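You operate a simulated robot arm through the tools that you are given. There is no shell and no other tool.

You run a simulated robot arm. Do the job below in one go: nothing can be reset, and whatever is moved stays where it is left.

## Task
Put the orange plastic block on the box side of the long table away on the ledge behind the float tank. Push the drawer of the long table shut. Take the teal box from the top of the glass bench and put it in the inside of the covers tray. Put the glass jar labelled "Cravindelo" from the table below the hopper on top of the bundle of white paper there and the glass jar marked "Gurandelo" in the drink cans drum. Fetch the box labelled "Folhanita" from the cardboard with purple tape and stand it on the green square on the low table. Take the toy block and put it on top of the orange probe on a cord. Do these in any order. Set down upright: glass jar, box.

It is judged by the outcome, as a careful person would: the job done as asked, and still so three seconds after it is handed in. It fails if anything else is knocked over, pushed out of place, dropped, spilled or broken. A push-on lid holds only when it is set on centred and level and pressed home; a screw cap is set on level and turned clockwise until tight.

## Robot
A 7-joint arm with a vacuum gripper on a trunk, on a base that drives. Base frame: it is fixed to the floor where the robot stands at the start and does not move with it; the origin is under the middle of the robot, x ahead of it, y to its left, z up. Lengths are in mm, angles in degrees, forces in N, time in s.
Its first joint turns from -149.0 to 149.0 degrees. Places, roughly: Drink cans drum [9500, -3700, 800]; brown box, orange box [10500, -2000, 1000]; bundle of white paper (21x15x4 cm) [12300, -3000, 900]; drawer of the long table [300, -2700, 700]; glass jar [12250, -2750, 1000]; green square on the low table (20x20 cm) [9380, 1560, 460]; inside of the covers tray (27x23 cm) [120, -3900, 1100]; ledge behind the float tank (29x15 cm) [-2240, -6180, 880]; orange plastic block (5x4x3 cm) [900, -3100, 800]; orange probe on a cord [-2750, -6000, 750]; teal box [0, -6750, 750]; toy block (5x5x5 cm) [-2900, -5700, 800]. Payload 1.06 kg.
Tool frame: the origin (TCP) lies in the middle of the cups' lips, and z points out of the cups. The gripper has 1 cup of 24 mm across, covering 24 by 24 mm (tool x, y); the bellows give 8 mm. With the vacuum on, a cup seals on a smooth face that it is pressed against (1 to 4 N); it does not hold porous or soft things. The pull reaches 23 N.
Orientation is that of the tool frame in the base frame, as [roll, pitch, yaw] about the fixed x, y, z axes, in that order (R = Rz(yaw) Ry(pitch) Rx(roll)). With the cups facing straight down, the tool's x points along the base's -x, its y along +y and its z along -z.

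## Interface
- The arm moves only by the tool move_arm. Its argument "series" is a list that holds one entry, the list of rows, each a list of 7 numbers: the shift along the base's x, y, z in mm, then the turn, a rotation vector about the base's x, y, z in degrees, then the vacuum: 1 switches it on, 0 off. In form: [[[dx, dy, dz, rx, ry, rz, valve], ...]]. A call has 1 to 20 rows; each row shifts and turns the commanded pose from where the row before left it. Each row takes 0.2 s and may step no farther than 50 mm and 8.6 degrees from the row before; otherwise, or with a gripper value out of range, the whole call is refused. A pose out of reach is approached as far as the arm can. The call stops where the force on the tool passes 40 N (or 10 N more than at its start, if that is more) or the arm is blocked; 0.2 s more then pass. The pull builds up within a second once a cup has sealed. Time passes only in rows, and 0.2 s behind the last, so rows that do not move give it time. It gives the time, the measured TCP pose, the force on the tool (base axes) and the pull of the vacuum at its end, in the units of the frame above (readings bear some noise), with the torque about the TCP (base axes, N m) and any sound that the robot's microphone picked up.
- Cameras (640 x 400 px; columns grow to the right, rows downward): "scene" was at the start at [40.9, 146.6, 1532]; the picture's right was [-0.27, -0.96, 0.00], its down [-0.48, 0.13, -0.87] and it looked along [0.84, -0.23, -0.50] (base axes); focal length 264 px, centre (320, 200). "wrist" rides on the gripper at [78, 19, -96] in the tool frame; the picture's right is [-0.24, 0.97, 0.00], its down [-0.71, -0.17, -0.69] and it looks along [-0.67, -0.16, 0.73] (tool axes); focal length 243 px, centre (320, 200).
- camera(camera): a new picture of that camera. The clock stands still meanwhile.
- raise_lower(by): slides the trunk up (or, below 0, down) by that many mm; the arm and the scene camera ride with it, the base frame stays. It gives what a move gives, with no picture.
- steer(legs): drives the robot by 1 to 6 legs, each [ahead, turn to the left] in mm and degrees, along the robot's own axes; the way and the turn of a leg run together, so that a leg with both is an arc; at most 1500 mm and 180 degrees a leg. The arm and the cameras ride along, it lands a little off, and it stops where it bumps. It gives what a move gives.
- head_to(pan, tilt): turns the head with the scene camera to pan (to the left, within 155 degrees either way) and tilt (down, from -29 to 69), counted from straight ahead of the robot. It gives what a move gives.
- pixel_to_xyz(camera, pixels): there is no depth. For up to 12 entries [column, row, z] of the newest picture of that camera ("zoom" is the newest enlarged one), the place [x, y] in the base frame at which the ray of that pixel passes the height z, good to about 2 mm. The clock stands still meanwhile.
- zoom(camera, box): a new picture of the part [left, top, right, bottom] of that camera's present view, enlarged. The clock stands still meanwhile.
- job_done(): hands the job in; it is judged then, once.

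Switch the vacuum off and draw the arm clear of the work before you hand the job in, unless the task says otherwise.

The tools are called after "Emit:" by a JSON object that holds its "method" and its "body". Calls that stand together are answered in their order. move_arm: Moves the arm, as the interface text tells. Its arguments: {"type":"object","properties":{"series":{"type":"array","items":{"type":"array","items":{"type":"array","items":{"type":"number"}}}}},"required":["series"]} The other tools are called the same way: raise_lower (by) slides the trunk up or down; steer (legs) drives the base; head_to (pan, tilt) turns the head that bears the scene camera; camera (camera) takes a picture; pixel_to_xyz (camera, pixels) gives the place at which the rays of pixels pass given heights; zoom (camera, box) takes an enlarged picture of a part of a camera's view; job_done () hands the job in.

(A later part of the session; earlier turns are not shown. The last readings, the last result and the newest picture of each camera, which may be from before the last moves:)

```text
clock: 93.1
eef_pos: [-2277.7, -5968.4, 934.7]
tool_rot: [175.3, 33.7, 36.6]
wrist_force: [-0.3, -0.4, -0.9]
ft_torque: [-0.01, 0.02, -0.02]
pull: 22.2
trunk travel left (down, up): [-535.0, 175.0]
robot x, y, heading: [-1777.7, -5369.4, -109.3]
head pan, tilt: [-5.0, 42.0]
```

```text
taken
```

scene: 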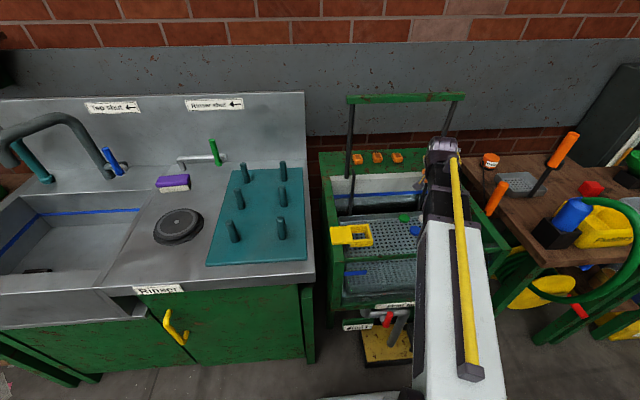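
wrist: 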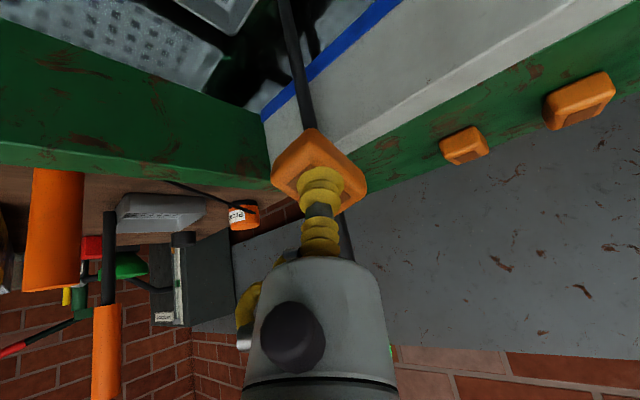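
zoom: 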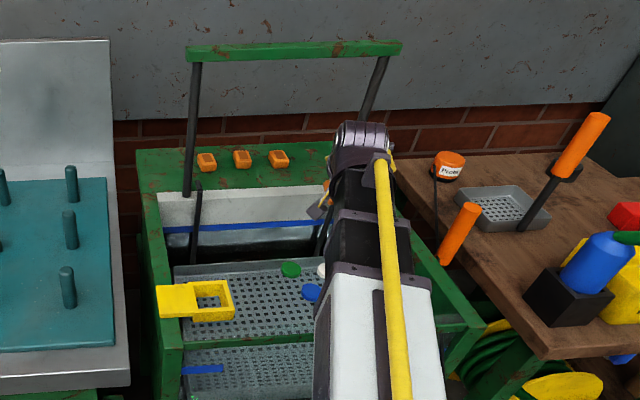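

I check the wrist-top height against the bar with pixel rays.

Emit:
{"method": "pixel_to_xyz", "body": {"camera": "scene", "pixels": [[442, 137, 1080], [442, 137, 1110], [442, 137, 1140], [440, 152, 1080], [440, 152, 1110], [440, 152, 1140], [356, 103, 1150], [446, 101, 1150], [461, 101, 1150], [444, 134, 1000], [350, 177, 880], [396, 158, 905]]}}

```text
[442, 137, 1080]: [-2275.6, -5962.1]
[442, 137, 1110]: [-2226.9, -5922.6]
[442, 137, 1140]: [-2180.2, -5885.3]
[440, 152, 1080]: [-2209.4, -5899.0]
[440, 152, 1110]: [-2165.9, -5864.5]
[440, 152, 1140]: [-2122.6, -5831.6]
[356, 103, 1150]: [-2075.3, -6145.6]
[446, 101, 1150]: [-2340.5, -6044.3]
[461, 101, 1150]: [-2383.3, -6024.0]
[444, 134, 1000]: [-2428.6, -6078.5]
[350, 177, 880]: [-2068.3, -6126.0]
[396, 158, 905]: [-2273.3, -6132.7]
```

Wrist top ≈1116 with the bar underside ≥1155: enough room. I advance to just behind the bar plane, then check.

Emit:
{"method": "move_arm", "body": {"series": [[[-16.2, -32.4, 0, 0, 0, 0, 1], [-16.2, -32.4, 0, 0, 0, 0, 1], [-16.2, -32.4, 0, 0, 0, 0, 1], [0, 0, 0, 0, 0, 0, 1]]]}}

Emit:
{"method": "camera", "body": {"camera": "scene"}}

Emit:
{"method": "zoom", "body": {"camera": "scene", "box": [330, 80, 510, 230]}}

Emit:
{"method": "camera", "body": {"camera": "wrist"}}

```text
clock: 94.1
eef_pos: [-2323.2, -6065.9, 936.1]
tool_rot: [175.3, 33.6, 36.6]
wrist_force: [0.0, 0.2, -0.2]
ft_torque: [0.02, 0.04, 0.01]
pull: 22.6
trunk travel left (down, up): [-535.0, 175.0]
robot x, y, heading: [-1781.8, -5368.8, -109.3]
head pan, tilt: [-5.0, 42.0]
```

```text
taken
```

scene: 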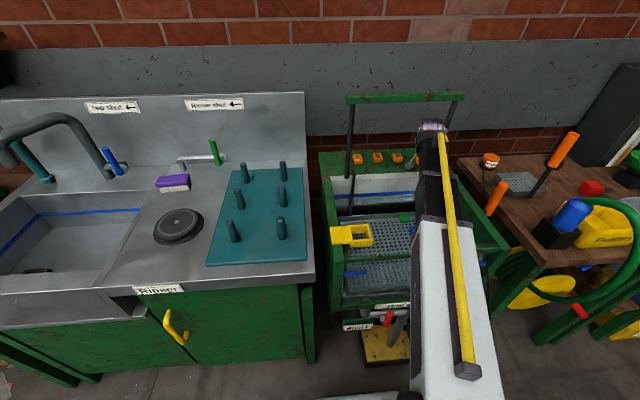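

```text
2.67 times, centred on (420, 155) of scene
```

zoom: 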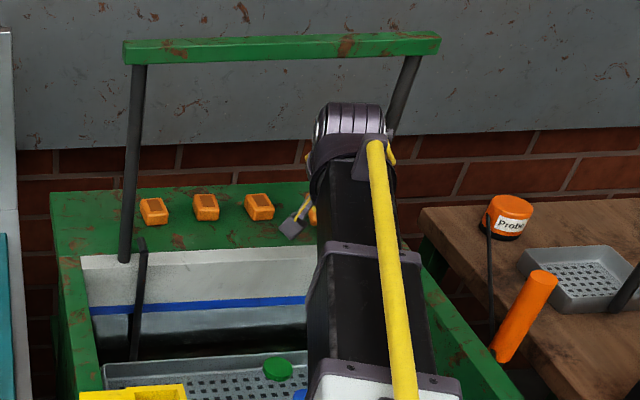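

```text
taken
```

wrist: 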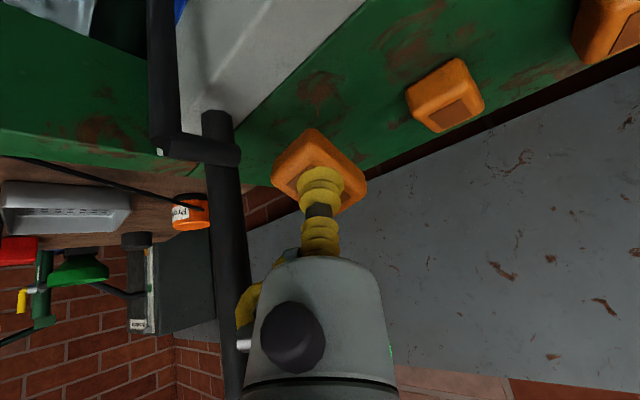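

The held block is past the bar plane with the post to its right clear. I advance the rest to the target slot.

Emit:
{"method": "move_arm", "body": {"series": [[[-9.7, -27.2, 0, 0, 0, 0, 1], [-9.7, -27.2, 0, 0, 0, 0, 1], [0, 0, 0, 0, 0, 0, 1]]]}}

Emit:
{"method": "camera", "body": {"camera": "wrist"}}

Emit:
{"method": "zoom", "body": {"camera": "scene", "box": [330, 80, 510, 230]}}

```text
clock: 94.9
eef_pos: [-2344.6, -6118.3, 935.3]
tool_rot: [175.4, 33.8, 36.5]
wrist_force: [0.4, -0.7, -0.6]
ft_torque: [-0.01, -0.02, 0.02]
pull: 22.7
trunk travel left (down, up): [-535.0, 175.0]
robot x, y, heading: [-1782.7, -5365.7, -109.3]
head pan, tilt: [-5.0, 42.0]
```

```text
taken
```

wrist: 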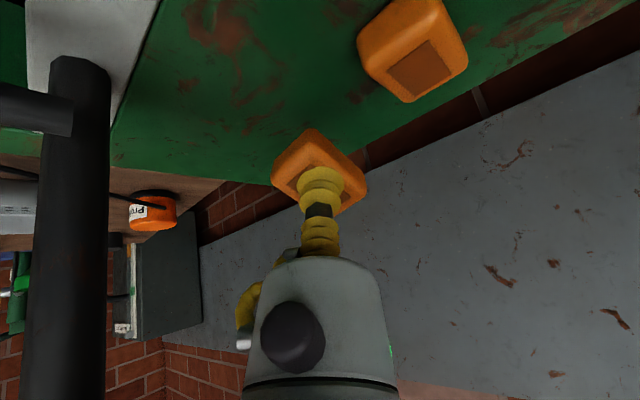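

```text
2.67 times, centred on (420, 155) of scene
```

zoom: 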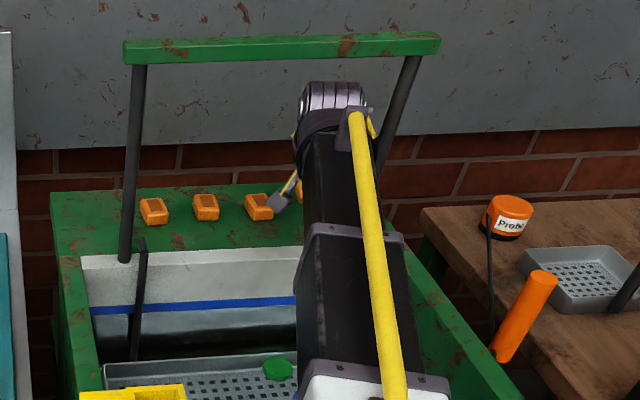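

I check block 3's position with the wrist camera relative to my target.

Emit:
{"method": "pixel_to_xyz", "body": {"camera": "wrist", "pixels": [[418, 68, 910], [360, 48, 900], [404, 102, 900], [470, 65, 900], [60, 60, 885], [312, 132, 905], [110, 135, 880], [340, 140, 880]]}}

Emit:
{"method": "zoom", "body": {"camera": "wrist", "box": [230, 0, 490, 200]}}

```text
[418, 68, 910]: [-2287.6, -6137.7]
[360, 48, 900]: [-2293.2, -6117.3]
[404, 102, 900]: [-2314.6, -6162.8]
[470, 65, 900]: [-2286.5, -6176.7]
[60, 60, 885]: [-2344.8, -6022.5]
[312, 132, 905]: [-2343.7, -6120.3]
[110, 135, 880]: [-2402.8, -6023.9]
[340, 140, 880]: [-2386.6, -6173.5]
```

```text
2.00 times, centred on (360, 100) of wrist
```

zoom: 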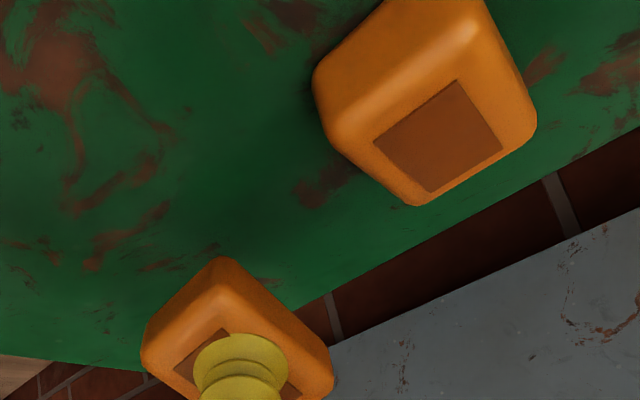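

b3's right edge leaves about 15 mm to my block. I lower in small steps to feel the contact.

Emit:
{"method": "move_arm", "body": {"series": [[[0, 0, -8, 0, 0, 0, 1], [0, 0, -3, 0, 0, 0, 1], [0, 0, 0, 0, 0, 0, 1]]]}}

```text
clock: 95.7
eef_pos: [-2343.5, -6117.4, 923.8]
tool_rot: [175.3, 33.6, 36.6]
wrist_force: [0.4, 0.6, 0.2]
ft_torque: [0.02, 0.03, 0.02]
pull: 23.1
trunk travel left (down, up): [-535.0, 175.0]
robot x, y, heading: [-1783.3, -5366.7, -109.4]
head pan, tilt: [-5.0, 42.0]
```

No contact yet. Before reducing the tilt I check the forearm's height profile with rays through its top edge.

Emit:
{"method": "pixel_to_xyz", "body": {"camera": "scene", "pixels": [[428, 125, 1080], [428, 125, 1110], [428, 125, 1140], [433, 182, 1020], [433, 182, 1050], [433, 182, 1080], [433, 182, 1110], [438, 237, 1020], [438, 237, 1050], [438, 237, 1080], [438, 237, 1110]]}}

Emit:
{"method": "camera", "body": {"camera": "scene"}}

```text
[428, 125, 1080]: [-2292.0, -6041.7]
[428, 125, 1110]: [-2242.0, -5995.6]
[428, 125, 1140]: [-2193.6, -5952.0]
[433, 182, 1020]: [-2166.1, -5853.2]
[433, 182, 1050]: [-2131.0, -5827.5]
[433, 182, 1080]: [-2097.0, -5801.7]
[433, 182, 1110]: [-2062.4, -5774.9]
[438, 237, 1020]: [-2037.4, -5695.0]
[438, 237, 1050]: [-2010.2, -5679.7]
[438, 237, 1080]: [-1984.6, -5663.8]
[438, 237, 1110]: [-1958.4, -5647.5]
```

```text
taken
```

scene: 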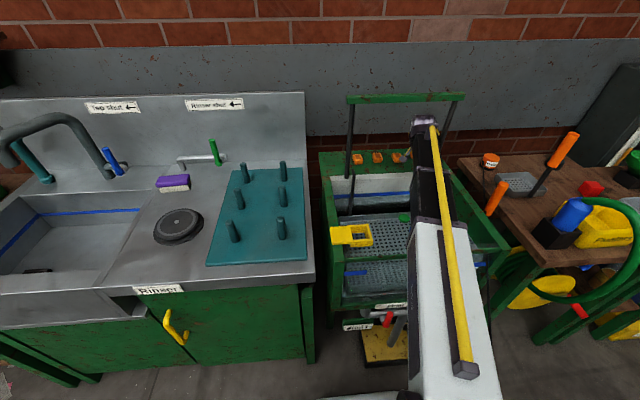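

The forearm is lower than the wrist, so reducing the tilt under the bar is safe. I take back 17° of tilt and lower slightly, then look.

Emit:
{"method": "move_arm", "body": {"series": [[[0, 0, 0, 6, -6, 0, 1], [0, 0, -3, 6, -6, 0, 1], [0, 0, 0, 0, 0, 0, 1]]]}}

Emit:
{"method": "camera", "body": {"camera": "wrist"}}

Emit:
{"method": "zoom", "body": {"camera": "scene", "box": [330, 80, 510, 230]}}

```text
clock: 96.5
eef_pos: [-2344.4, -6118.2, 921.5]
tool_rot: [178.0, 16.7, 37.6]
wrist_force: [-0.3, 0.2, -0.4]
ft_torque: [0.03, -0.02, -0.01]
pull: 22.8
trunk travel left (down, up): [-535.0, 175.0]
robot x, y, heading: [-1782.0, -5368.3, -109.1]
head pan, tilt: [-5.0, 42.0]
```

```text
taken
```

wrist: 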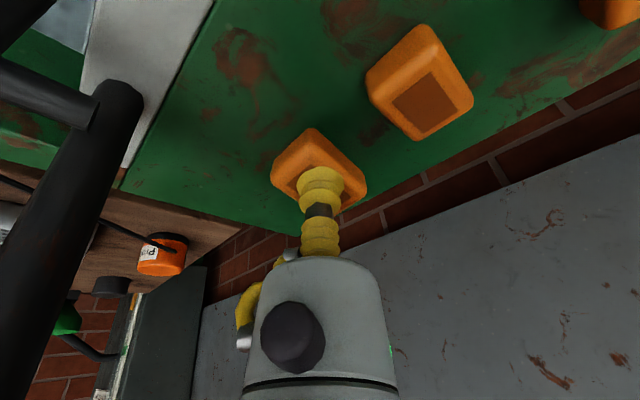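

```text
2.67 times, centred on (420, 155) of scene
```

zoom: 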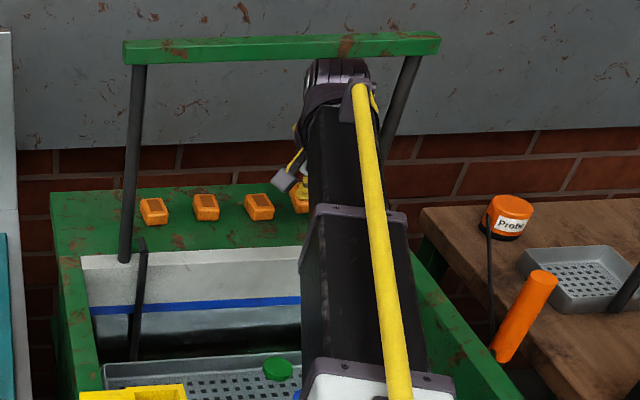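

Still clear. I take back another 8.5° and lower to feel contact.

Emit:
{"method": "move_arm", "body": {"series": [[[0, 0, -3, 6, -6, 0, 1], [0, 0, -2, 0, 0, 0, 1], [0, 0, 0, 0, 0, 0, 1]]]}}

```text
clock: 97.3
eef_pos: [-2343.3, -6118.2, 915.8]
tool_rot: [179.0, 8.4, 38.0]
wrist_force: [-0.2, 0.5, 0.4]
ft_torque: [0.02, 0.0, 0.02]
pull: 22.7
trunk travel left (down, up): [-535.0, 175.0]
robot x, y, heading: [-1781.8, -5370.1, -109.3]
head pan, tilt: [-5.0, 42.0]
```

Still no contact; I remove most of the remaining tilt and step down.

Emit:
{"method": "move_arm", "body": {"series": [[[0, 0, -1, 4.5, -4.5, 0, 1], [0, 0, -1.5, 0, 0, 0, 1], [0, 0, 0, 0, 0, 0, 1]]]}}

```text
clock: 98.1
eef_pos: [-2343.6, -6118.3, 911.9]
tool_rot: [179.9, 2.1, 37.9]
wrist_force: [0.8, 0.8, 0.0]
ft_torque: [0.03, 0.03, -0.02]
pull: 22.4
trunk travel left (down, up): [-535.0, 175.0]
robot x, y, heading: [-1781.6, -5368.8, -109.1]
head pan, tilt: [-5.0, 42.0]
```

No contact at 911.9 yet; I continue in small steps.

Emit:
{"method": "move_arm", "body": {"series": [[[0, 0, -1.5, 0, 0, 0, 1], [0, 0, -1.5, 0, 0, 0, 1], [0, 0, 0, 0, 0, 0, 1]]]}}

Emit:
{"method": "camera", "body": {"camera": "wrist"}}

```text
clock: 98.9
eef_pos: [-2343.4, -6119.7, 910.6]
tool_rot: [179.7, 2.1, 38.0]
wrist_force: [-0.4, -0.2, -0.5]
ft_torque: [0.01, -0.04, 0.01]
pull: 22.8
trunk travel left (down, up): [-535.0, 175.0]
robot x, y, heading: [-1780.8, -5367.0, -109.5]
head pan, tilt: [-5.0, 42.0]
```

```text
taken
```

wrist: 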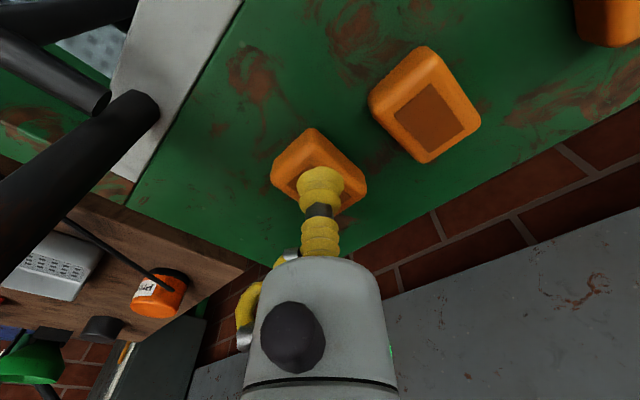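

Still free (block almost flat, aligned with its neighbour). Two more small steps.

Emit:
{"method": "move_arm", "body": {"series": [[[0, 0, -1.5, 0, 0, 0, 1], [0, 0, -1.5, 0, 0, 0, 1], [0, 0, 0, 0, 0, 0, 1]]]}}

```text
clock: 99.7
eef_pos: [-2344.5, -6119.3, 908.0]
tool_rot: [179.6, 2.0, 38.0]
wrist_force: [-0.6, 0.7, 0.3]
ft_torque: [-0.02, -0.02, 0.0]
pull: 22.9
trunk travel left (down, up): [-535.0, 175.0]
robot x, y, heading: [-1782.6, -5364.3, -109.0]
head pan, tilt: [-5.0, 42.0]
```

Emit:
{"method": "move_arm", "body": {"series": [[[0, 0, -1.5, 0, 0, 0, 1], [0, 0, -1.5, 0, 0, 0, 1], [0, 0, 0, 0, 0, 0, 1]]]}}

```text
clock: 100.5
eef_pos: [-2342.3, -6117.7, 904.6]
tool_rot: [179.7, 2.1, 38.0]
wrist_force: [-0.4, 1.1, -0.2]
ft_torque: [0.0, 0.0, -0.02]
pull: 23.2
trunk travel left (down, up): [-535.0, 175.0]
robot x, y, heading: [-1783.1, -5369.3, -109.5]
head pan, tilt: [-5.0, 42.0]
```

Likely the bellows are compressed under vacuum (block sits up to 8 mm higher). I continue stepping down.

Emit:
{"method": "move_arm", "body": {"series": [[[0, 0, -1.5, 0, 0, 0, 1], [0, 0, -1.5, 0, 0, 0, 1], [0, 0, 0, 0, 0, 0, 1]]]}}

```text
clock: 101.3
eef_pos: [-2343.5, -6118.5, 902.9]
tool_rot: [179.7, 2.0, 38.0]
wrist_force: [-1.0, -1.8, 4.5]
ft_torque: [0.05, -0.08, 0.03]
pull: 22.6
trunk travel left (down, up): [-535.0, 175.0]
robot x, y, heading: [-1783.0, -5364.0, -109.2]
head pan, tilt: [-5.0, 42.0]
```

Contact (4.5 N). I release the vacuum, wait, then lift slightly.

Emit:
{"method": "move_arm", "body": {"series": [[[0, 0, 0, 0, 0, 0, 0], [0, 0, 0, 0, 0, 0, 0], [0, 0, 0, 0, 0, 0, 0], [0, 0, 0, 0, 0, 0, 0], [0, 0, 4, 0, 0, 0, 0], [0, 0, 8, 0, 0, 0, 0], [0, 0, 5, 0, 0, 0, 0], [0, 0, 0, 0, 0, 0, 0]]]}}

Emit:
{"method": "camera", "body": {"camera": "wrist"}}

```text
clock: 103.1
eef_pos: [-2343.5, -6117.3, 920.3]
tool_rot: [179.7, 2.2, 38.1]
wrist_force: [1.3, 0.1, -0.3]
ft_torque: [0.0, 0.0, -0.01]
pull: 0.0
trunk travel left (down, up): [-535.0, 175.0]
robot x, y, heading: [-1782.2, -5371.0, -109.3]
head pan, tilt: [-5.0, 42.0]
```

```text
taken
```

wrist: 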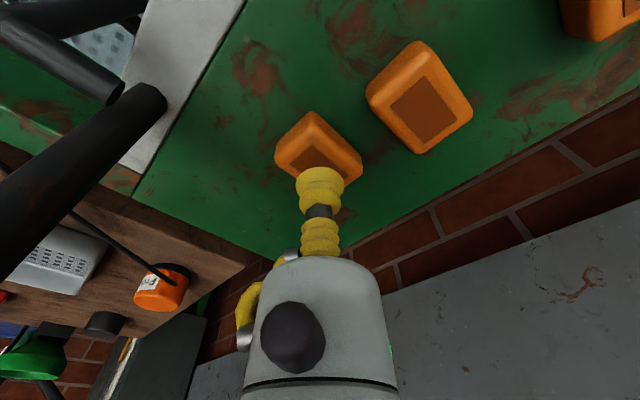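

The block is set on the ledge. I tilt the tool again and withdraw along the same path.

Emit:
{"method": "move_arm", "body": {"series": [[[0, 0, 2, -6, 6, 0, 0], [0, 0, 3, -6, 6, 0, 0], [0, 0, 4, -6, 6, 0, 0], [0, 0, 4, -5, 5, 0, 0], [9.7, 27.2, 0, 0, 0, 0, 0], [9.7, 27.2, 0, 0, 0, 0, 0], [16.2, 32.4, 0, 0, 0, 0, 0], [16.2, 32.4, 0, 0, 0, 0, 0], [16.2, 32.4, 0, 0, 0, 0, 0], [16, 32, 0, 0, 0, 0, 0], [0, 0, 0, 0, 0, 0, 0]]]}}

Emit:
{"method": "camera", "body": {"camera": "scene"}}

Emit:
{"method": "camera", "body": {"camera": "wrist"}}

```text
clock: 105.5
eef_pos: [-2261.8, -5932.5, 928.7]
tool_rot: [175.2, 34.4, 36.5]
wrist_force: [0.7, 0.0, 0.0]
ft_torque: [0.01, 0.02, -0.01]
pull: 0.1
trunk travel left (down, up): [-535.0, 175.0]
robot x, y, heading: [-1781.3, -5363.3, -109.2]
head pan, tilt: [-5.0, 42.0]
```

```text
taken
```

scene: 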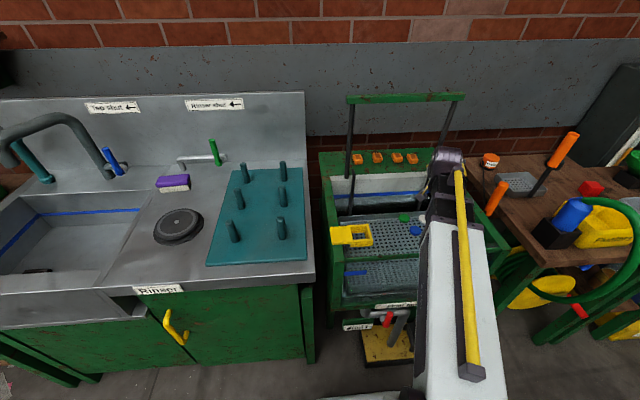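

```text
taken
```

wrist: 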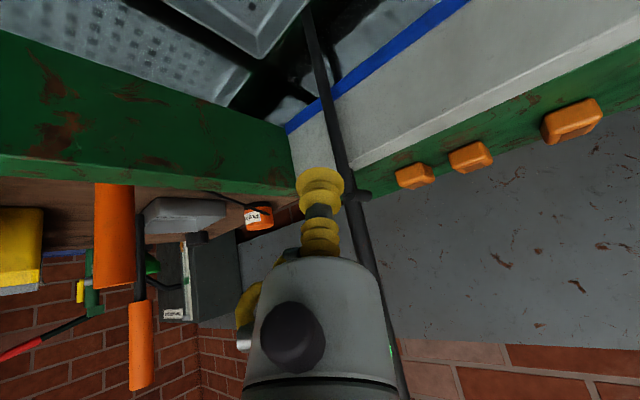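

Four orange blocks now stand in a row on the ledge (357-412,157). I back the arm off, straighten the tool and raise.

Emit:
{"method": "move_arm", "body": {"series": [[[20, 30, 0, 0, 0, 0, 0], [20, 30, 0, 0, 0, 0, 0], [0, 0, 40, 6, -6, 0, 0], [0, 0, 40, 6, -6, 0, 0], [0, 0, 40, 6, -6, 0, 0], [0, 0, 40, 5.5, -5.5, 0, 0], [0, 0, 30, 0, 0, 8.2, 0], [0, 0, 30, 0, 0, 8.2, 0], [0, 0, 0, 0, 0, 8.2, 0], [0, 0, 0, 0, 0, 8.2, 0], [0, 0, 0, 0, 0, 0, 0]]]}}

Emit:
{"method": "zoom", "body": {"camera": "scene", "box": [310, 80, 470, 230]}}

Emit:
{"method": "zoom", "body": {"camera": "scene", "box": [440, 100, 640, 300]}}

```text
clock: 107.2
eef_pos: [-2220.8, -5875.6, 1143.5]
tool_rot: [179.9, 2.0, 50.7]
wrist_force: [-0.8, -1.2, -1.5]
ft_torque: [0.03, 0.09, -0.06]
pull: 0.0
trunk travel left (down, up): [-535.0, 175.0]
robot x, y, heading: [-1780.1, -5365.7, -109.4]
head pan, tilt: [-5.0, 42.0]
stopped in row 8: the force on the tool passed its limit at 83 N (the readings are from after the stop); the commanded pose is now the measured one
```

```text
2.67 times, centred on (390, 155) of scene
```

zoom: 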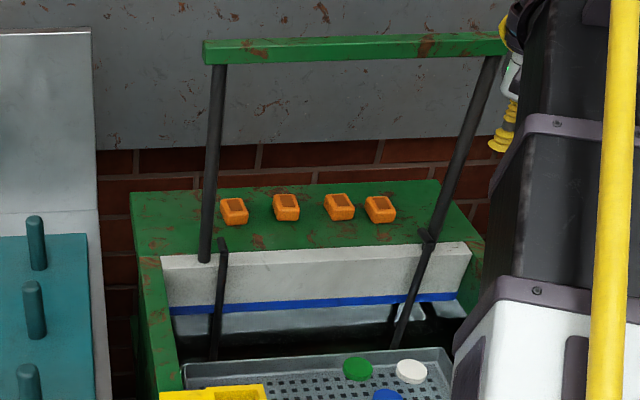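

```text
2.00 times, centred on (540, 200) of scene
```

zoom: 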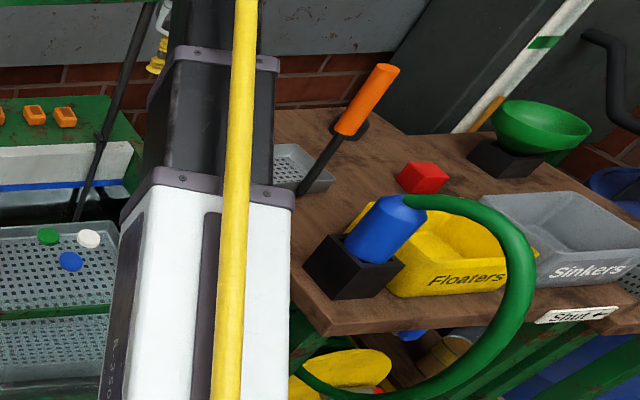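

The call stopped at a force spike of 83 N in row 8 though readings are now near zero. I look at both cameras to find out whether anything was touched.

Emit:
{"method": "camera", "body": {"camera": "wrist"}}

Emit:
{"method": "camera", "body": {"camera": "scene"}}

```text
taken
```

wrist: 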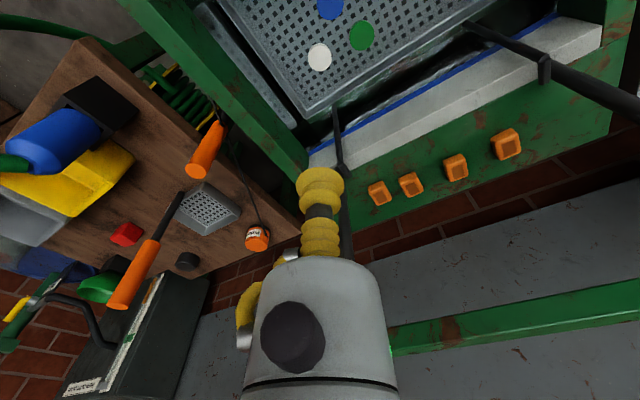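

```text
taken
```

scene: 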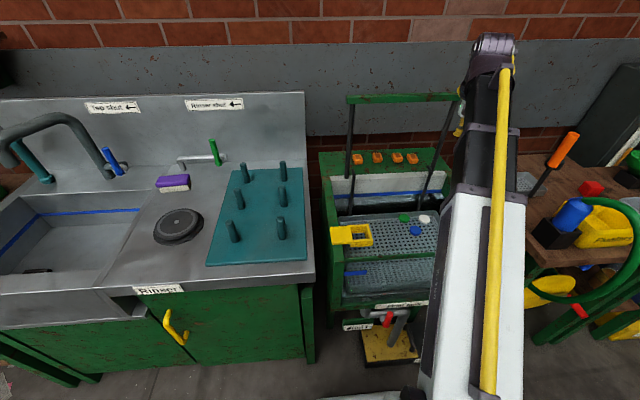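

The tank and its contents look undisturbed; the spike seems to be a jerk of the arm itself. I retract the arm toward the robot slowly with small rows and finish the yaw.

Emit:
{"method": "move_arm", "body": {"series": [[[10, 15, 10, 0, 0, 0, 0], [15, 20, 10, 0, 0, 4, 0], [15, 20, 10, 0, 0, 4, 0], [15, 20, 10, 0, 0, 4, 0], [0, 0, 0, 0, 0, 0, 0]]]}}

Emit:
{"method": "camera", "body": {"camera": "scene"}}

```text
clock: 107.6
eef_pos: [-2217.2, -5869.0, 1149.1]
tool_rot: [180.0, 2.9, 50.5]
wrist_force: [-6.0, -4.2, -12.3]
ft_torque: [-0.05, 0.2, -0.03]
pull: 0.0
trunk travel left (down, up): [-535.0, 175.0]
robot x, y, heading: [-1782.8, -5364.5, -109.5]
head pan, tilt: [-5.0, 42.0]
stopped in row 1: the force on the tool passed its limit at 60 N (the readings are from after the stop); the commanded pose is now the measured one
```

```text
taken
```

scene: 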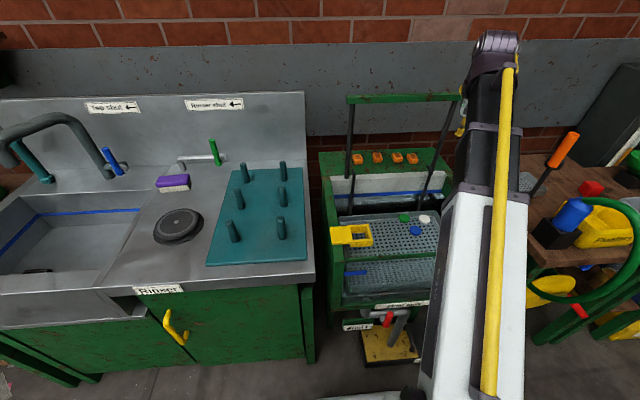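

The residual force points down on the tool: with the trunk low and the tool raised, the forearm folds onto the gripper. I lower the tool a little and raise the trunk instead.

Emit:
{"method": "move_arm", "body": {"series": [[[0, 0, -15, 0, 0, 0, 0], [0, 0, -30, 0, 0, 0, 0], [0, 0, -20, 0, 0, 0, 0], [0, 0, 0, 0, 0, 0, 0]]]}}

Emit:
{"method": "raise_lower", "body": {"by": 140}}

```text
clock: 108.6
eef_pos: [-2217.8, -5870.7, 1083.8]
tool_rot: [-180.0, 2.7, 50.6]
wrist_force: [1.1, -0.8, 0.2]
ft_torque: [0.02, -0.02, -0.03]
pull: 0.1
trunk travel left (down, up): [-535.0, 175.0]
robot x, y, heading: [-1782.0, -5366.8, -109.2]
head pan, tilt: [-5.0, 42.0]
```

```text
clock: 110.3
eef_pos: [-2218.0, -5870.0, 1223.6]
tool_rot: [180.0, 2.7, 50.5]
wrist_force: [-0.8, 0.9, -0.8]
ft_torque: [-0.02, -0.02, -0.01]
pull: 0.1
trunk travel left (down, up): [-675.0, 35.0]
robot x, y, heading: [-1780.8, -5369.2, -109.1]
head pan, tilt: [-5.0, 42.0]
```

Forces are clear again. I straighten the small residual tilt and the yaw, then reposition: turn left and reverse west toward the probe table.

Emit:
{"method": "move_arm", "body": {"series": [[[0, 0, 0, 2.1, -1.7, 0, 0], [0, 0, 0, 0, 0, 7, 0], [0, 0, 0, 0, 0, 7, 0], [0, 0, 0, 0, 0, 6, 0], [0, 0, 0, 0, 0, 0, 0]]]}}

Emit:
{"method": "steer", "body": {"legs": [[0, 88], [-640, 0]]}}

Emit:
{"method": "head_to", "body": {"pan": -80, "tilt": 45}}

Emit:
{"method": "camera", "body": {"camera": "scene"}}

```text
clock: 111.5
eef_pos: [-2217.0, -5869.6, 1223.7]
tool_rot: [180.0, 0.0, 70.6]
wrist_force: [0.1, 0.1, 0.6]
ft_torque: [0.01, 0.01, 0.01]
pull: 0.0
trunk travel left (down, up): [-675.0, 35.0]
robot x, y, heading: [-1781.9, -5364.6, -109.2]
head pan, tilt: [-5.0, 42.0]
```

```text
clock: 118.7
eef_pos: [-1872.9, -5593.2, 1224.1]
tool_rot: [180.0, -0.1, 158.2]
wrist_force: [1.0, 0.1, 0.3]
ft_torque: [0.01, -0.03, 0.02]
pull: 0.1
trunk travel left (down, up): [-675.0, 35.0]
robot x, y, heading: [-2357.8, -5138.7, -21.6]
head pan, tilt: [-5.0, 42.0]
```

```text
clock: 120.2
eef_pos: [-1871.5, -5593.7, 1225.8]
tool_rot: [-180.0, 0.1, 158.0]
wrist_force: [0.6, -0.2, -0.1]
ft_torque: [-0.01, -0.03, 0.02]
pull: 0.1
trunk travel left (down, up): [-675.0, 35.0]
robot x, y, heading: [-2353.4, -5140.7, -21.6]
head pan, tilt: [-80.0, 45.0]
```

```text
taken
```

scene: 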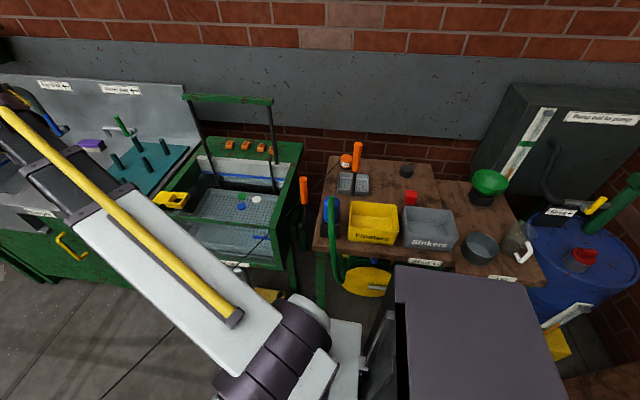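

I see the probe (346,160) and the red toy block (410,197). I zoom for details and measure.

Emit:
{"method": "zoom", "body": {"camera": "scene", "box": [290, 130, 450, 260]}}

Emit:
{"method": "pixel_to_xyz", "body": {"camera": "scene", "pixels": [[346, 157, 830], [346, 157, 800], [410, 194, 830], [410, 194, 800], [320, 250, 780], [450, 265, 780], [332, 160, 780], [430, 165, 780], [357, 148, 950], [375, 292, 0]]}}

```text
3.08 times, centred on (370, 195) of scene
```

zoom: 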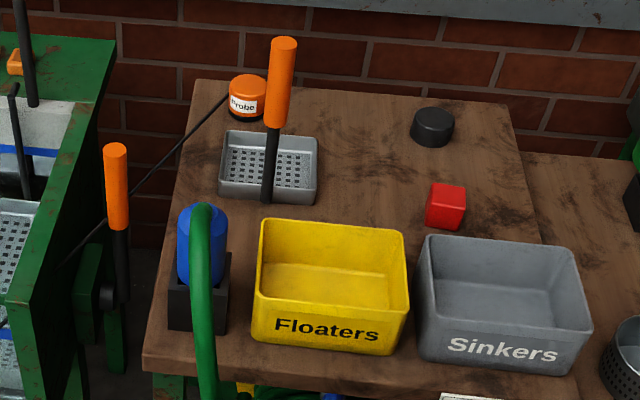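

```text
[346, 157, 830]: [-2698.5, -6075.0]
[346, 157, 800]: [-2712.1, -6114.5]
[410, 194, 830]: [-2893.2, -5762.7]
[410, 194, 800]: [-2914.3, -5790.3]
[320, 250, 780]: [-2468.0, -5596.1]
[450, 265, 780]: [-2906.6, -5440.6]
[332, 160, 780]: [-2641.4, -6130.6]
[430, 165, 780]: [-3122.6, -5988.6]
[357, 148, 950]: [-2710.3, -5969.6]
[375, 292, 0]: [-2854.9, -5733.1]
```

Both are almost in reach. I turn right to face the table and move 80 mm ahead.

Emit:
{"method": "steer", "body": {"legs": [[0, -90], [80, 0]]}}

Emit:
{"method": "head_to", "body": {"pan": -5, "tilt": 50}}

Emit:
{"method": "camera", "body": {"camera": "scene"}}

Emit:
{"method": "camera", "body": {"camera": "wrist"}}

```text
clock: 125.1
eef_pos: [-2845.6, -5692.7, 1224.9]
tool_rot: [179.9, 0.1, 67.7]
wrist_force: [-0.7, 0.5, -0.4]
ft_torque: [-0.01, 0.0, 0.0]
pull: 0.1
trunk travel left (down, up): [-675.0, 35.0]
robot x, y, heading: [-2388.9, -5213.8, -112.2]
head pan, tilt: [-80.0, 45.0]
```

```text
clock: 126.5
eef_pos: [-2846.6, -5693.6, 1224.6]
tool_rot: [-180.0, 0.0, 67.7]
wrist_force: [0.5, 0.1, -1.0]
ft_torque: [0.02, 0.02, -0.02]
pull: 0.1
trunk travel left (down, up): [-675.0, 35.0]
robot x, y, heading: [-2386.4, -5210.3, -112.2]
head pan, tilt: [-5.0, 50.0]
```

```text
taken
```

scene: 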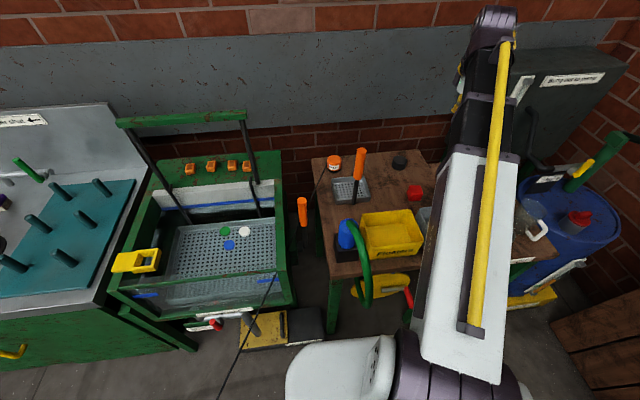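

```text
taken
```

wrist: 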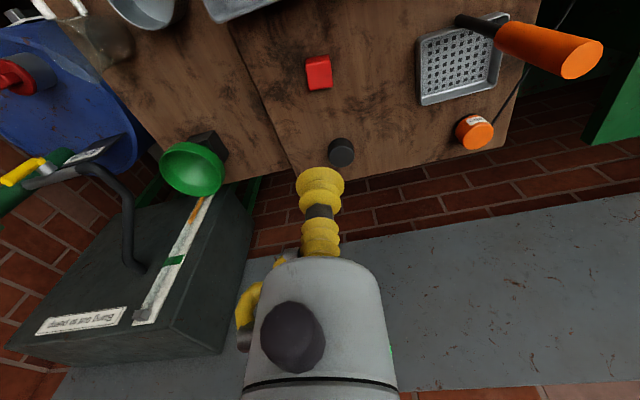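

I triangulate the toy block and the probe using both cameras.

Emit:
{"method": "pixel_to_xyz", "body": {"camera": "wrist", "pixels": [[319, 73, 830], [319, 73, 800], [478, 133, 830], [478, 133, 800], [317, 62, 830]]}}

Emit:
{"method": "pixel_to_xyz", "body": {"camera": "scene", "pixels": [[414, 190, 830], [414, 190, 800], [334, 158, 830], [334, 158, 800], [334, 158, 770]]}}

Emit:
{"method": "zoom", "body": {"camera": "wrist", "box": [270, 30, 370, 110]}}

Emit:
{"method": "zoom", "body": {"camera": "wrist", "box": [420, 80, 540, 170]}}

Emit:
{"method": "zoom", "body": {"camera": "scene", "box": [310, 135, 440, 225]}}

```text
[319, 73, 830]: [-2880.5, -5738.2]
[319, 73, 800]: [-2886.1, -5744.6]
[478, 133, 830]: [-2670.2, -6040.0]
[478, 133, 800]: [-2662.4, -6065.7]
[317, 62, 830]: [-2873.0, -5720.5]
```

```text
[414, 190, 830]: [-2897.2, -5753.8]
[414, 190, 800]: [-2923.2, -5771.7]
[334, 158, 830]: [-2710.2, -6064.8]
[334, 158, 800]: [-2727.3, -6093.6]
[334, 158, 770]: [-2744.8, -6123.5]
```

```text
5.00 times, centred on (320, 70) of wrist
```

zoom: 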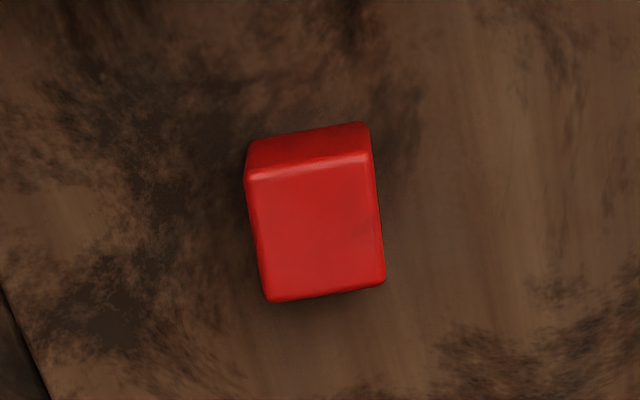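

```text
4.44 times, centred on (480, 125) of wrist
```

zoom: 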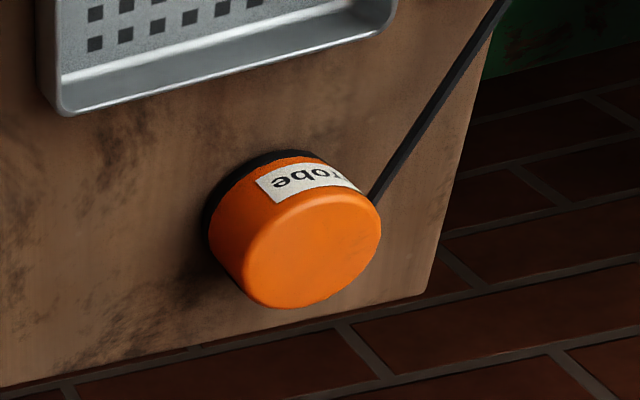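

```text
4.44 times, centred on (375, 180) of scene
```

zoom: 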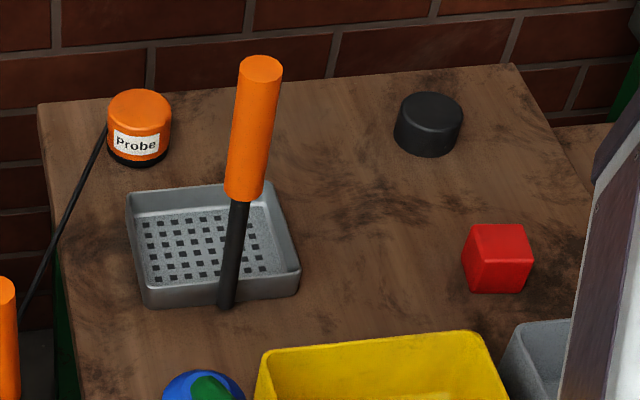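

I query the refined top-centre pixels of the cube and probe at several heights.

Emit:
{"method": "pixel_to_xyz", "body": {"camera": "wrist", "pixels": [[319.4, 75.6, 820], [319.4, 75.6, 860], [478.2, 135.1, 790], [478.2, 135.1, 830], [478.2, 135.1, 870]]}}

Emit:
{"method": "pixel_to_xyz", "body": {"camera": "scene", "pixels": [[416.2, 189.5, 820], [416.2, 189.5, 860], [334.5, 159.3, 790], [334.5, 159.3, 830], [334.5, 159.3, 870]]}}

```text
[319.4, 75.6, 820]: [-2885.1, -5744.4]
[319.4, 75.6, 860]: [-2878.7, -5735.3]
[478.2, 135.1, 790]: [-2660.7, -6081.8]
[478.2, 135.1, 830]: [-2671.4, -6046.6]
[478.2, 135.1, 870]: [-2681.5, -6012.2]
```

```text
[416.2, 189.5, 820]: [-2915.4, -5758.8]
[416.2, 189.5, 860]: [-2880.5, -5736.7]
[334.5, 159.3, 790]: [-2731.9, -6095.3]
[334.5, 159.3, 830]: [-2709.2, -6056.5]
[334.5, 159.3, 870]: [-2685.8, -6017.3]
```

The cube's top is at ≈(-2880,-5736,861); the probe's top ≈(-2683,-6010,875). I move over the cube and descend to z≈885.

Emit:
{"method": "move_arm", "body": {"series": [[[-33.4, -30, 0, 0, 0, 0, 0], [0, -12.4, -40, 0, 0, 0, 0], [0, 0, -50, 0, 0, 0, 0], [0, 0, -50, 0, 0, 0, 0], [0, 0, -50, 0, 0, 0, 0], [0, 0, -50, 0, 0, 0, 0], [0, 0, -50, 0, 0, 0, 0], [0, 0, -45, 0, 0, 0, 0], [0, 0, 0, 0, 0, 0, 0]]]}}

Emit:
{"method": "camera", "body": {"camera": "wrist"}}

Emit:
{"method": "camera", "body": {"camera": "scene"}}

```text
clock: 128.5
eef_pos: [-2878.1, -5736.7, 890.4]
tool_rot: [-180.0, 0.0, 67.8]
wrist_force: [-0.8, 0.6, -1.0]
ft_torque: [-0.01, -0.02, 0.01]
pull: 0.1
trunk travel left (down, up): [-675.0, 35.0]
robot x, y, heading: [-2385.2, -5211.4, -112.2]
head pan, tilt: [-5.0, 50.0]
```

```text
taken
```

wrist: 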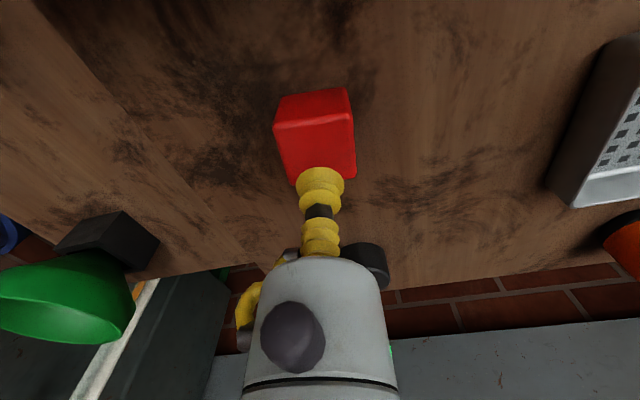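

```text
taken
```

scene: 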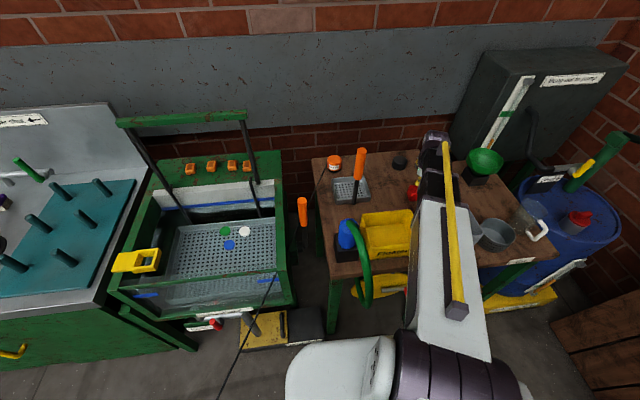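

The cube is under the cup; I verify its centre with a zoom and then descend with the vacuum on.

Emit:
{"method": "zoom", "body": {"camera": "wrist", "box": [260, 80, 380, 200]}}

Emit:
{"method": "pixel_to_xyz", "body": {"camera": "wrist", "pixels": [[276, 126, 861], [352, 117, 861], [296, 184, 861], [357, 178, 861]]}}

```text
3.33 times, centred on (320, 140) of wrist
```

zoom: 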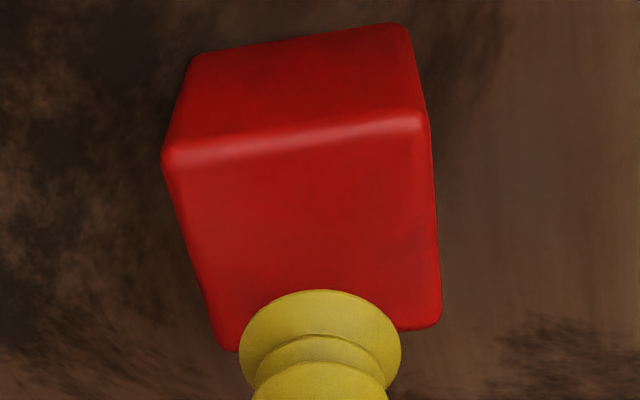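

```text
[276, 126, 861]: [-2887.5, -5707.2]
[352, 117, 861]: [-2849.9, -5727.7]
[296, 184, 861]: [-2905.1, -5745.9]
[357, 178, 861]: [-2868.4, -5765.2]
```

The cup is centred on the cube. I descend with vacuum in small steps.

Emit:
{"method": "move_arm", "body": {"series": [[[0, 0, -15, 0, 0, 0, 1], [0, 0, -6, 0, 0, 0, 1], [0, 0, -3, 0, 0, 0, 1], [0, 0, -3, 0, 0, 0, 1], [0, 0, 0, 0, 0, 0, 1]]]}}

```text
clock: 129.7
eef_pos: [-2879.2, -5736.7, 863.9]
tool_rot: [-179.9, 0.1, 67.8]
wrist_force: [-1.3, -1.9, 15.4]
ft_torque: [-0.01, 0.01, 0.0]
pull: 22.7
trunk travel left (down, up): [-675.0, 35.0]
robot x, y, heading: [-2388.0, -5208.9, -112.4]
head pan, tilt: [-5.0, 50.0]
```

Sealed (22.7 N). I lift to about z≈1090 and look for the upright orange handle near the probe.

Emit:
{"method": "move_arm", "body": {"series": [[[0, 0, 5, 0, 0, 0, 1], [0, 0, 30, 0, 0, 0, 1], [0, 0, 50, 0, 0, 0, 1], [0, 0, 50, 0, 0, 0, 1], [0, 0, 50, 0, 0, 0, 1], [0, 0, 40, 0, 0, 0, 1], [0, 0, 0, 0, 0, 0, 1]]]}}

Emit:
{"method": "camera", "body": {"camera": "wrist"}}

Emit:
{"method": "camera", "body": {"camera": "scene"}}

Emit:
{"method": "zoom", "body": {"camera": "scene", "box": [290, 130, 430, 220]}}

```text
clock: 131.3
eef_pos: [-2878.6, -5732.1, 1089.1]
tool_rot: [179.9, 0.0, 67.7]
wrist_force: [-0.5, 0.0, -0.5]
ft_torque: [0.01, 0.04, -0.01]
pull: 22.8
trunk travel left (down, up): [-675.0, 35.0]
robot x, y, heading: [-2384.5, -5212.4, -111.9]
head pan, tilt: [-5.0, 50.0]
```

```text
taken
```

wrist: 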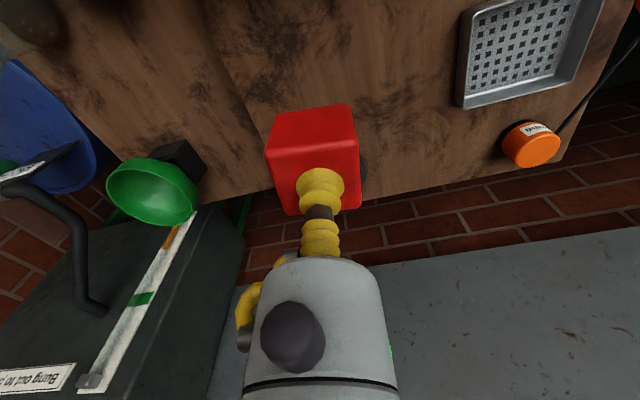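

```text
taken
```

scene: 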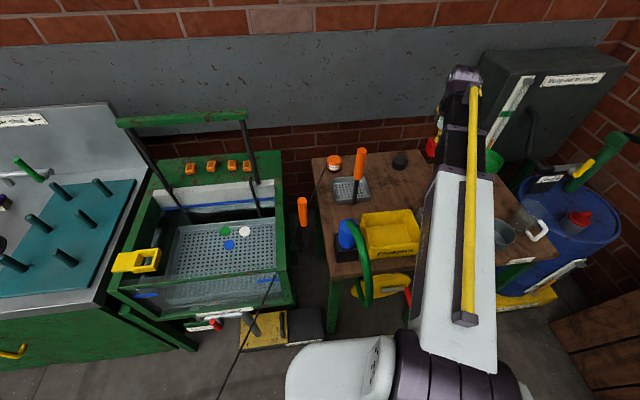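

```text
4.44 times, centred on (360, 175) of scene
```

zoom: 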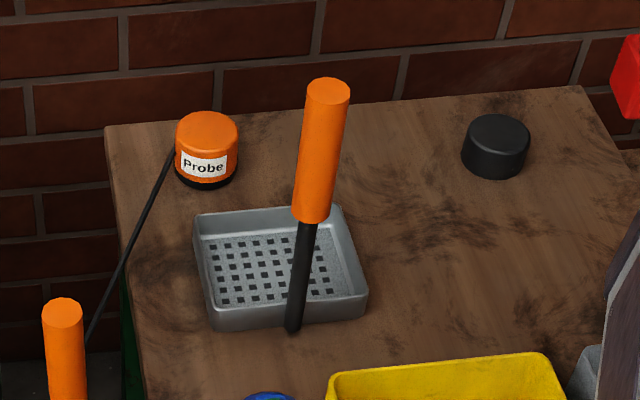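

I locate the handle's base and top from the scene rays to keep clear of it, and re-measure the probe with the wrist camera.

Emit:
{"method": "pixel_to_xyz", "body": {"camera": "scene", "pixels": [[353.9, 203.8, 812], [361.8, 150.2, 950], [361.8, 150.2, 1000], [361.8, 150.2, 1050], [361.8, 150.2, 1100], [334.7, 163, 870], [334.7, 163, 880], [305, 200, 950]]}}

Emit:
{"method": "pixel_to_xyz", "body": {"camera": "wrist", "pixels": [[535, 149, 870], [535, 149, 880], [535, 149, 890]]}}

Emit:
{"method": "zoom", "body": {"camera": "wrist", "box": [480, 100, 600, 190]}}

```text
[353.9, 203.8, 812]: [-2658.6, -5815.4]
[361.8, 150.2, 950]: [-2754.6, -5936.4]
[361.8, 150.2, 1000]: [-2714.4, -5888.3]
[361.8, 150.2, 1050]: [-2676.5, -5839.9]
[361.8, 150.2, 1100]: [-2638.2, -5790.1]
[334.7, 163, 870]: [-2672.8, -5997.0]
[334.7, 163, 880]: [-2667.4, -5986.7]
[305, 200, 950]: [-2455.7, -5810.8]
```

```text
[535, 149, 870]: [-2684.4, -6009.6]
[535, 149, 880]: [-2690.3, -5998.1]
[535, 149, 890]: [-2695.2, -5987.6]
```

```text
4.44 times, centred on (540, 145) of wrist
```

zoom: 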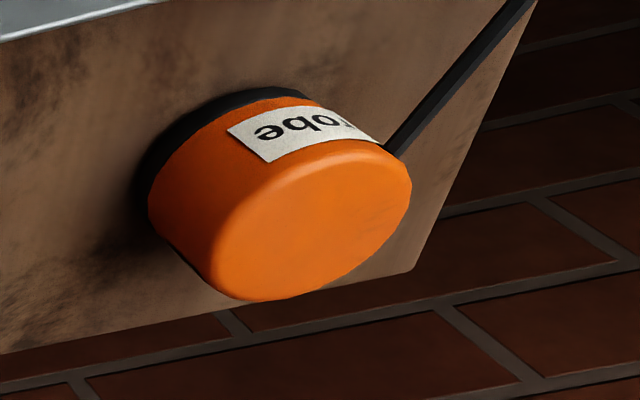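

The stick handle stands at ≈(-2660,-5818) with its top at z≈1068, and my forearm would pass over it from here. I check the second orange handle near the tank before choosing a better stand.

Emit:
{"method": "zoom", "body": {"camera": "scene", "box": [260, 170, 360, 310]}}

Emit:
{"method": "pixel_to_xyz", "body": {"camera": "scene", "pixels": [[302, 199, 900], [302, 199, 950], [302, 199, 1000], [302, 199, 1050], [302, 199, 1100]]}}

```text
2.86 times, centred on (310, 240) of scene
```

zoom: 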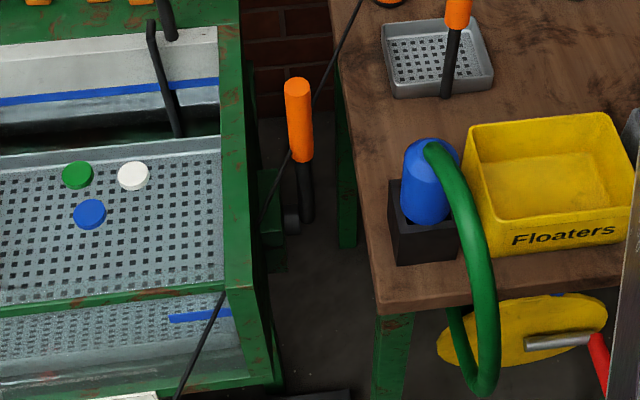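

```text
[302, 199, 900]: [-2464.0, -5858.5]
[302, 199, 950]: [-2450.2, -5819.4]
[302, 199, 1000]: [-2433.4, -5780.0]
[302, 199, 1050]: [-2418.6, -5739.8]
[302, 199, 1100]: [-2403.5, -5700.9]
```

I check the second handle's base for consistency.

Emit:
{"method": "pixel_to_xyz", "body": {"camera": "scene", "pixels": [[304.8, 247, 650], [304.8, 247, 700], [304.8, 247, 750], [304.8, 247, 800], [300, 245, 700], [285, 305, 0], [345, 297, 0]]}}

```text
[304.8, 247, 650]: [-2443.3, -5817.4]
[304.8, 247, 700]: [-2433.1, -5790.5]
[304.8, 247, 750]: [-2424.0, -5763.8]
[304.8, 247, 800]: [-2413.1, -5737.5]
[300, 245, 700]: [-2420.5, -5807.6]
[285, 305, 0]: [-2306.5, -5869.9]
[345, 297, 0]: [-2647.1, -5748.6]
```

Handle 2 is lower (~950). I raise and retract the cube, then move the base east so the forearm will pass beside the tall handle when reaching the probe.

Emit:
{"method": "move_arm", "body": {"series": [[[0, 0, 40, 0, 0, 0, 1], [18, 19, 30, 0, 0, 0, 1], [18, 19, 30, 0, 0, 0, 1], [17, 18, 10, 0, 0, 0, 1], [0, 0, 0, 0, 0, 0, 1]]]}}

Emit:
{"method": "steer", "body": {"legs": [[0, 94], [248, 0], [0, -87]]}}

Emit:
{"method": "head_to", "body": {"pan": -10, "tilt": 42}}

Emit:
{"method": "camera", "body": {"camera": "scene"}}

```text
clock: 132.5
eef_pos: [-2825.6, -5676.0, 1196.8]
tool_rot: [180.0, 0.0, 67.8]
wrist_force: [-0.9, -0.3, -0.1]
ft_torque: [-0.01, 0.01, -0.02]
pull: 22.7
trunk travel left (down, up): [-675.0, 35.0]
robot x, y, heading: [-2386.2, -5213.2, -112.3]
head pan, tilt: [-5.0, 50.0]
```

```text
clock: 142.1
eef_pos: [-2566.5, -5780.9, 1195.5]
tool_rot: [180.0, 0.1, 70.6]
wrist_force: [-0.3, -0.6, -0.6]
ft_torque: [-0.02, -0.01, 0.02]
pull: 22.8
trunk travel left (down, up): [-675.0, 35.0]
robot x, y, heading: [-2142.1, -5302.5, -109.3]
head pan, tilt: [-5.0, 50.0]
```

```text
clock: 142.8
eef_pos: [-2566.8, -5781.8, 1196.2]
tool_rot: [-179.9, 0.0, 70.5]
wrist_force: [0.0, 0.0, -0.1]
ft_torque: [0.02, -0.01, -0.02]
pull: 22.5
trunk travel left (down, up): [-675.0, 35.0]
robot x, y, heading: [-2144.9, -5303.6, -109.7]
head pan, tilt: [-10.0, 42.0]
```

```text
taken
```

scene: 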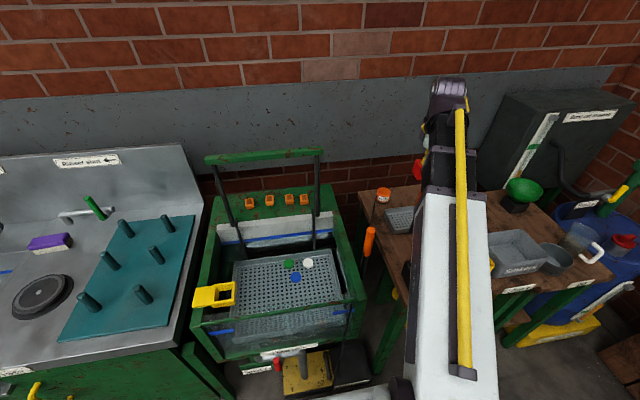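

Now the probe appears at (384,193). I check it with zoom and the wrist camera.

Emit:
{"method": "zoom", "body": {"camera": "scene", "box": [340, 150, 440, 270]}}

Emit:
{"method": "camera", "body": {"camera": "wrist"}}

```text
3.33 times, centred on (390, 210) of scene
```

zoom: 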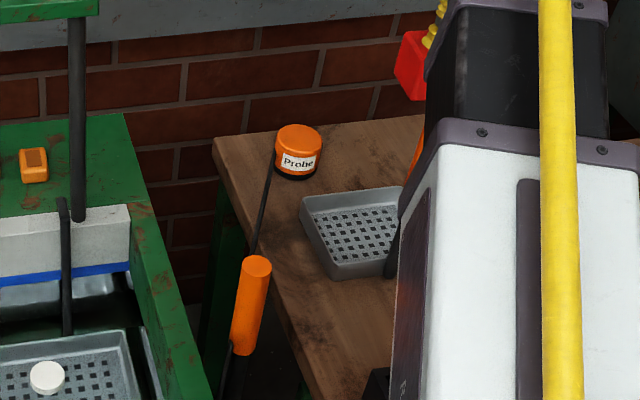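

```text
taken
```

wrist: 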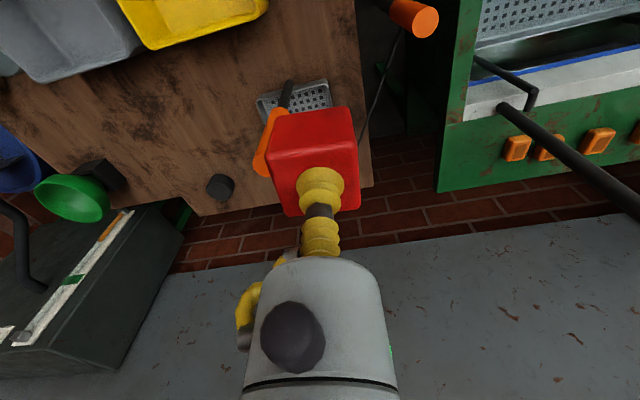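

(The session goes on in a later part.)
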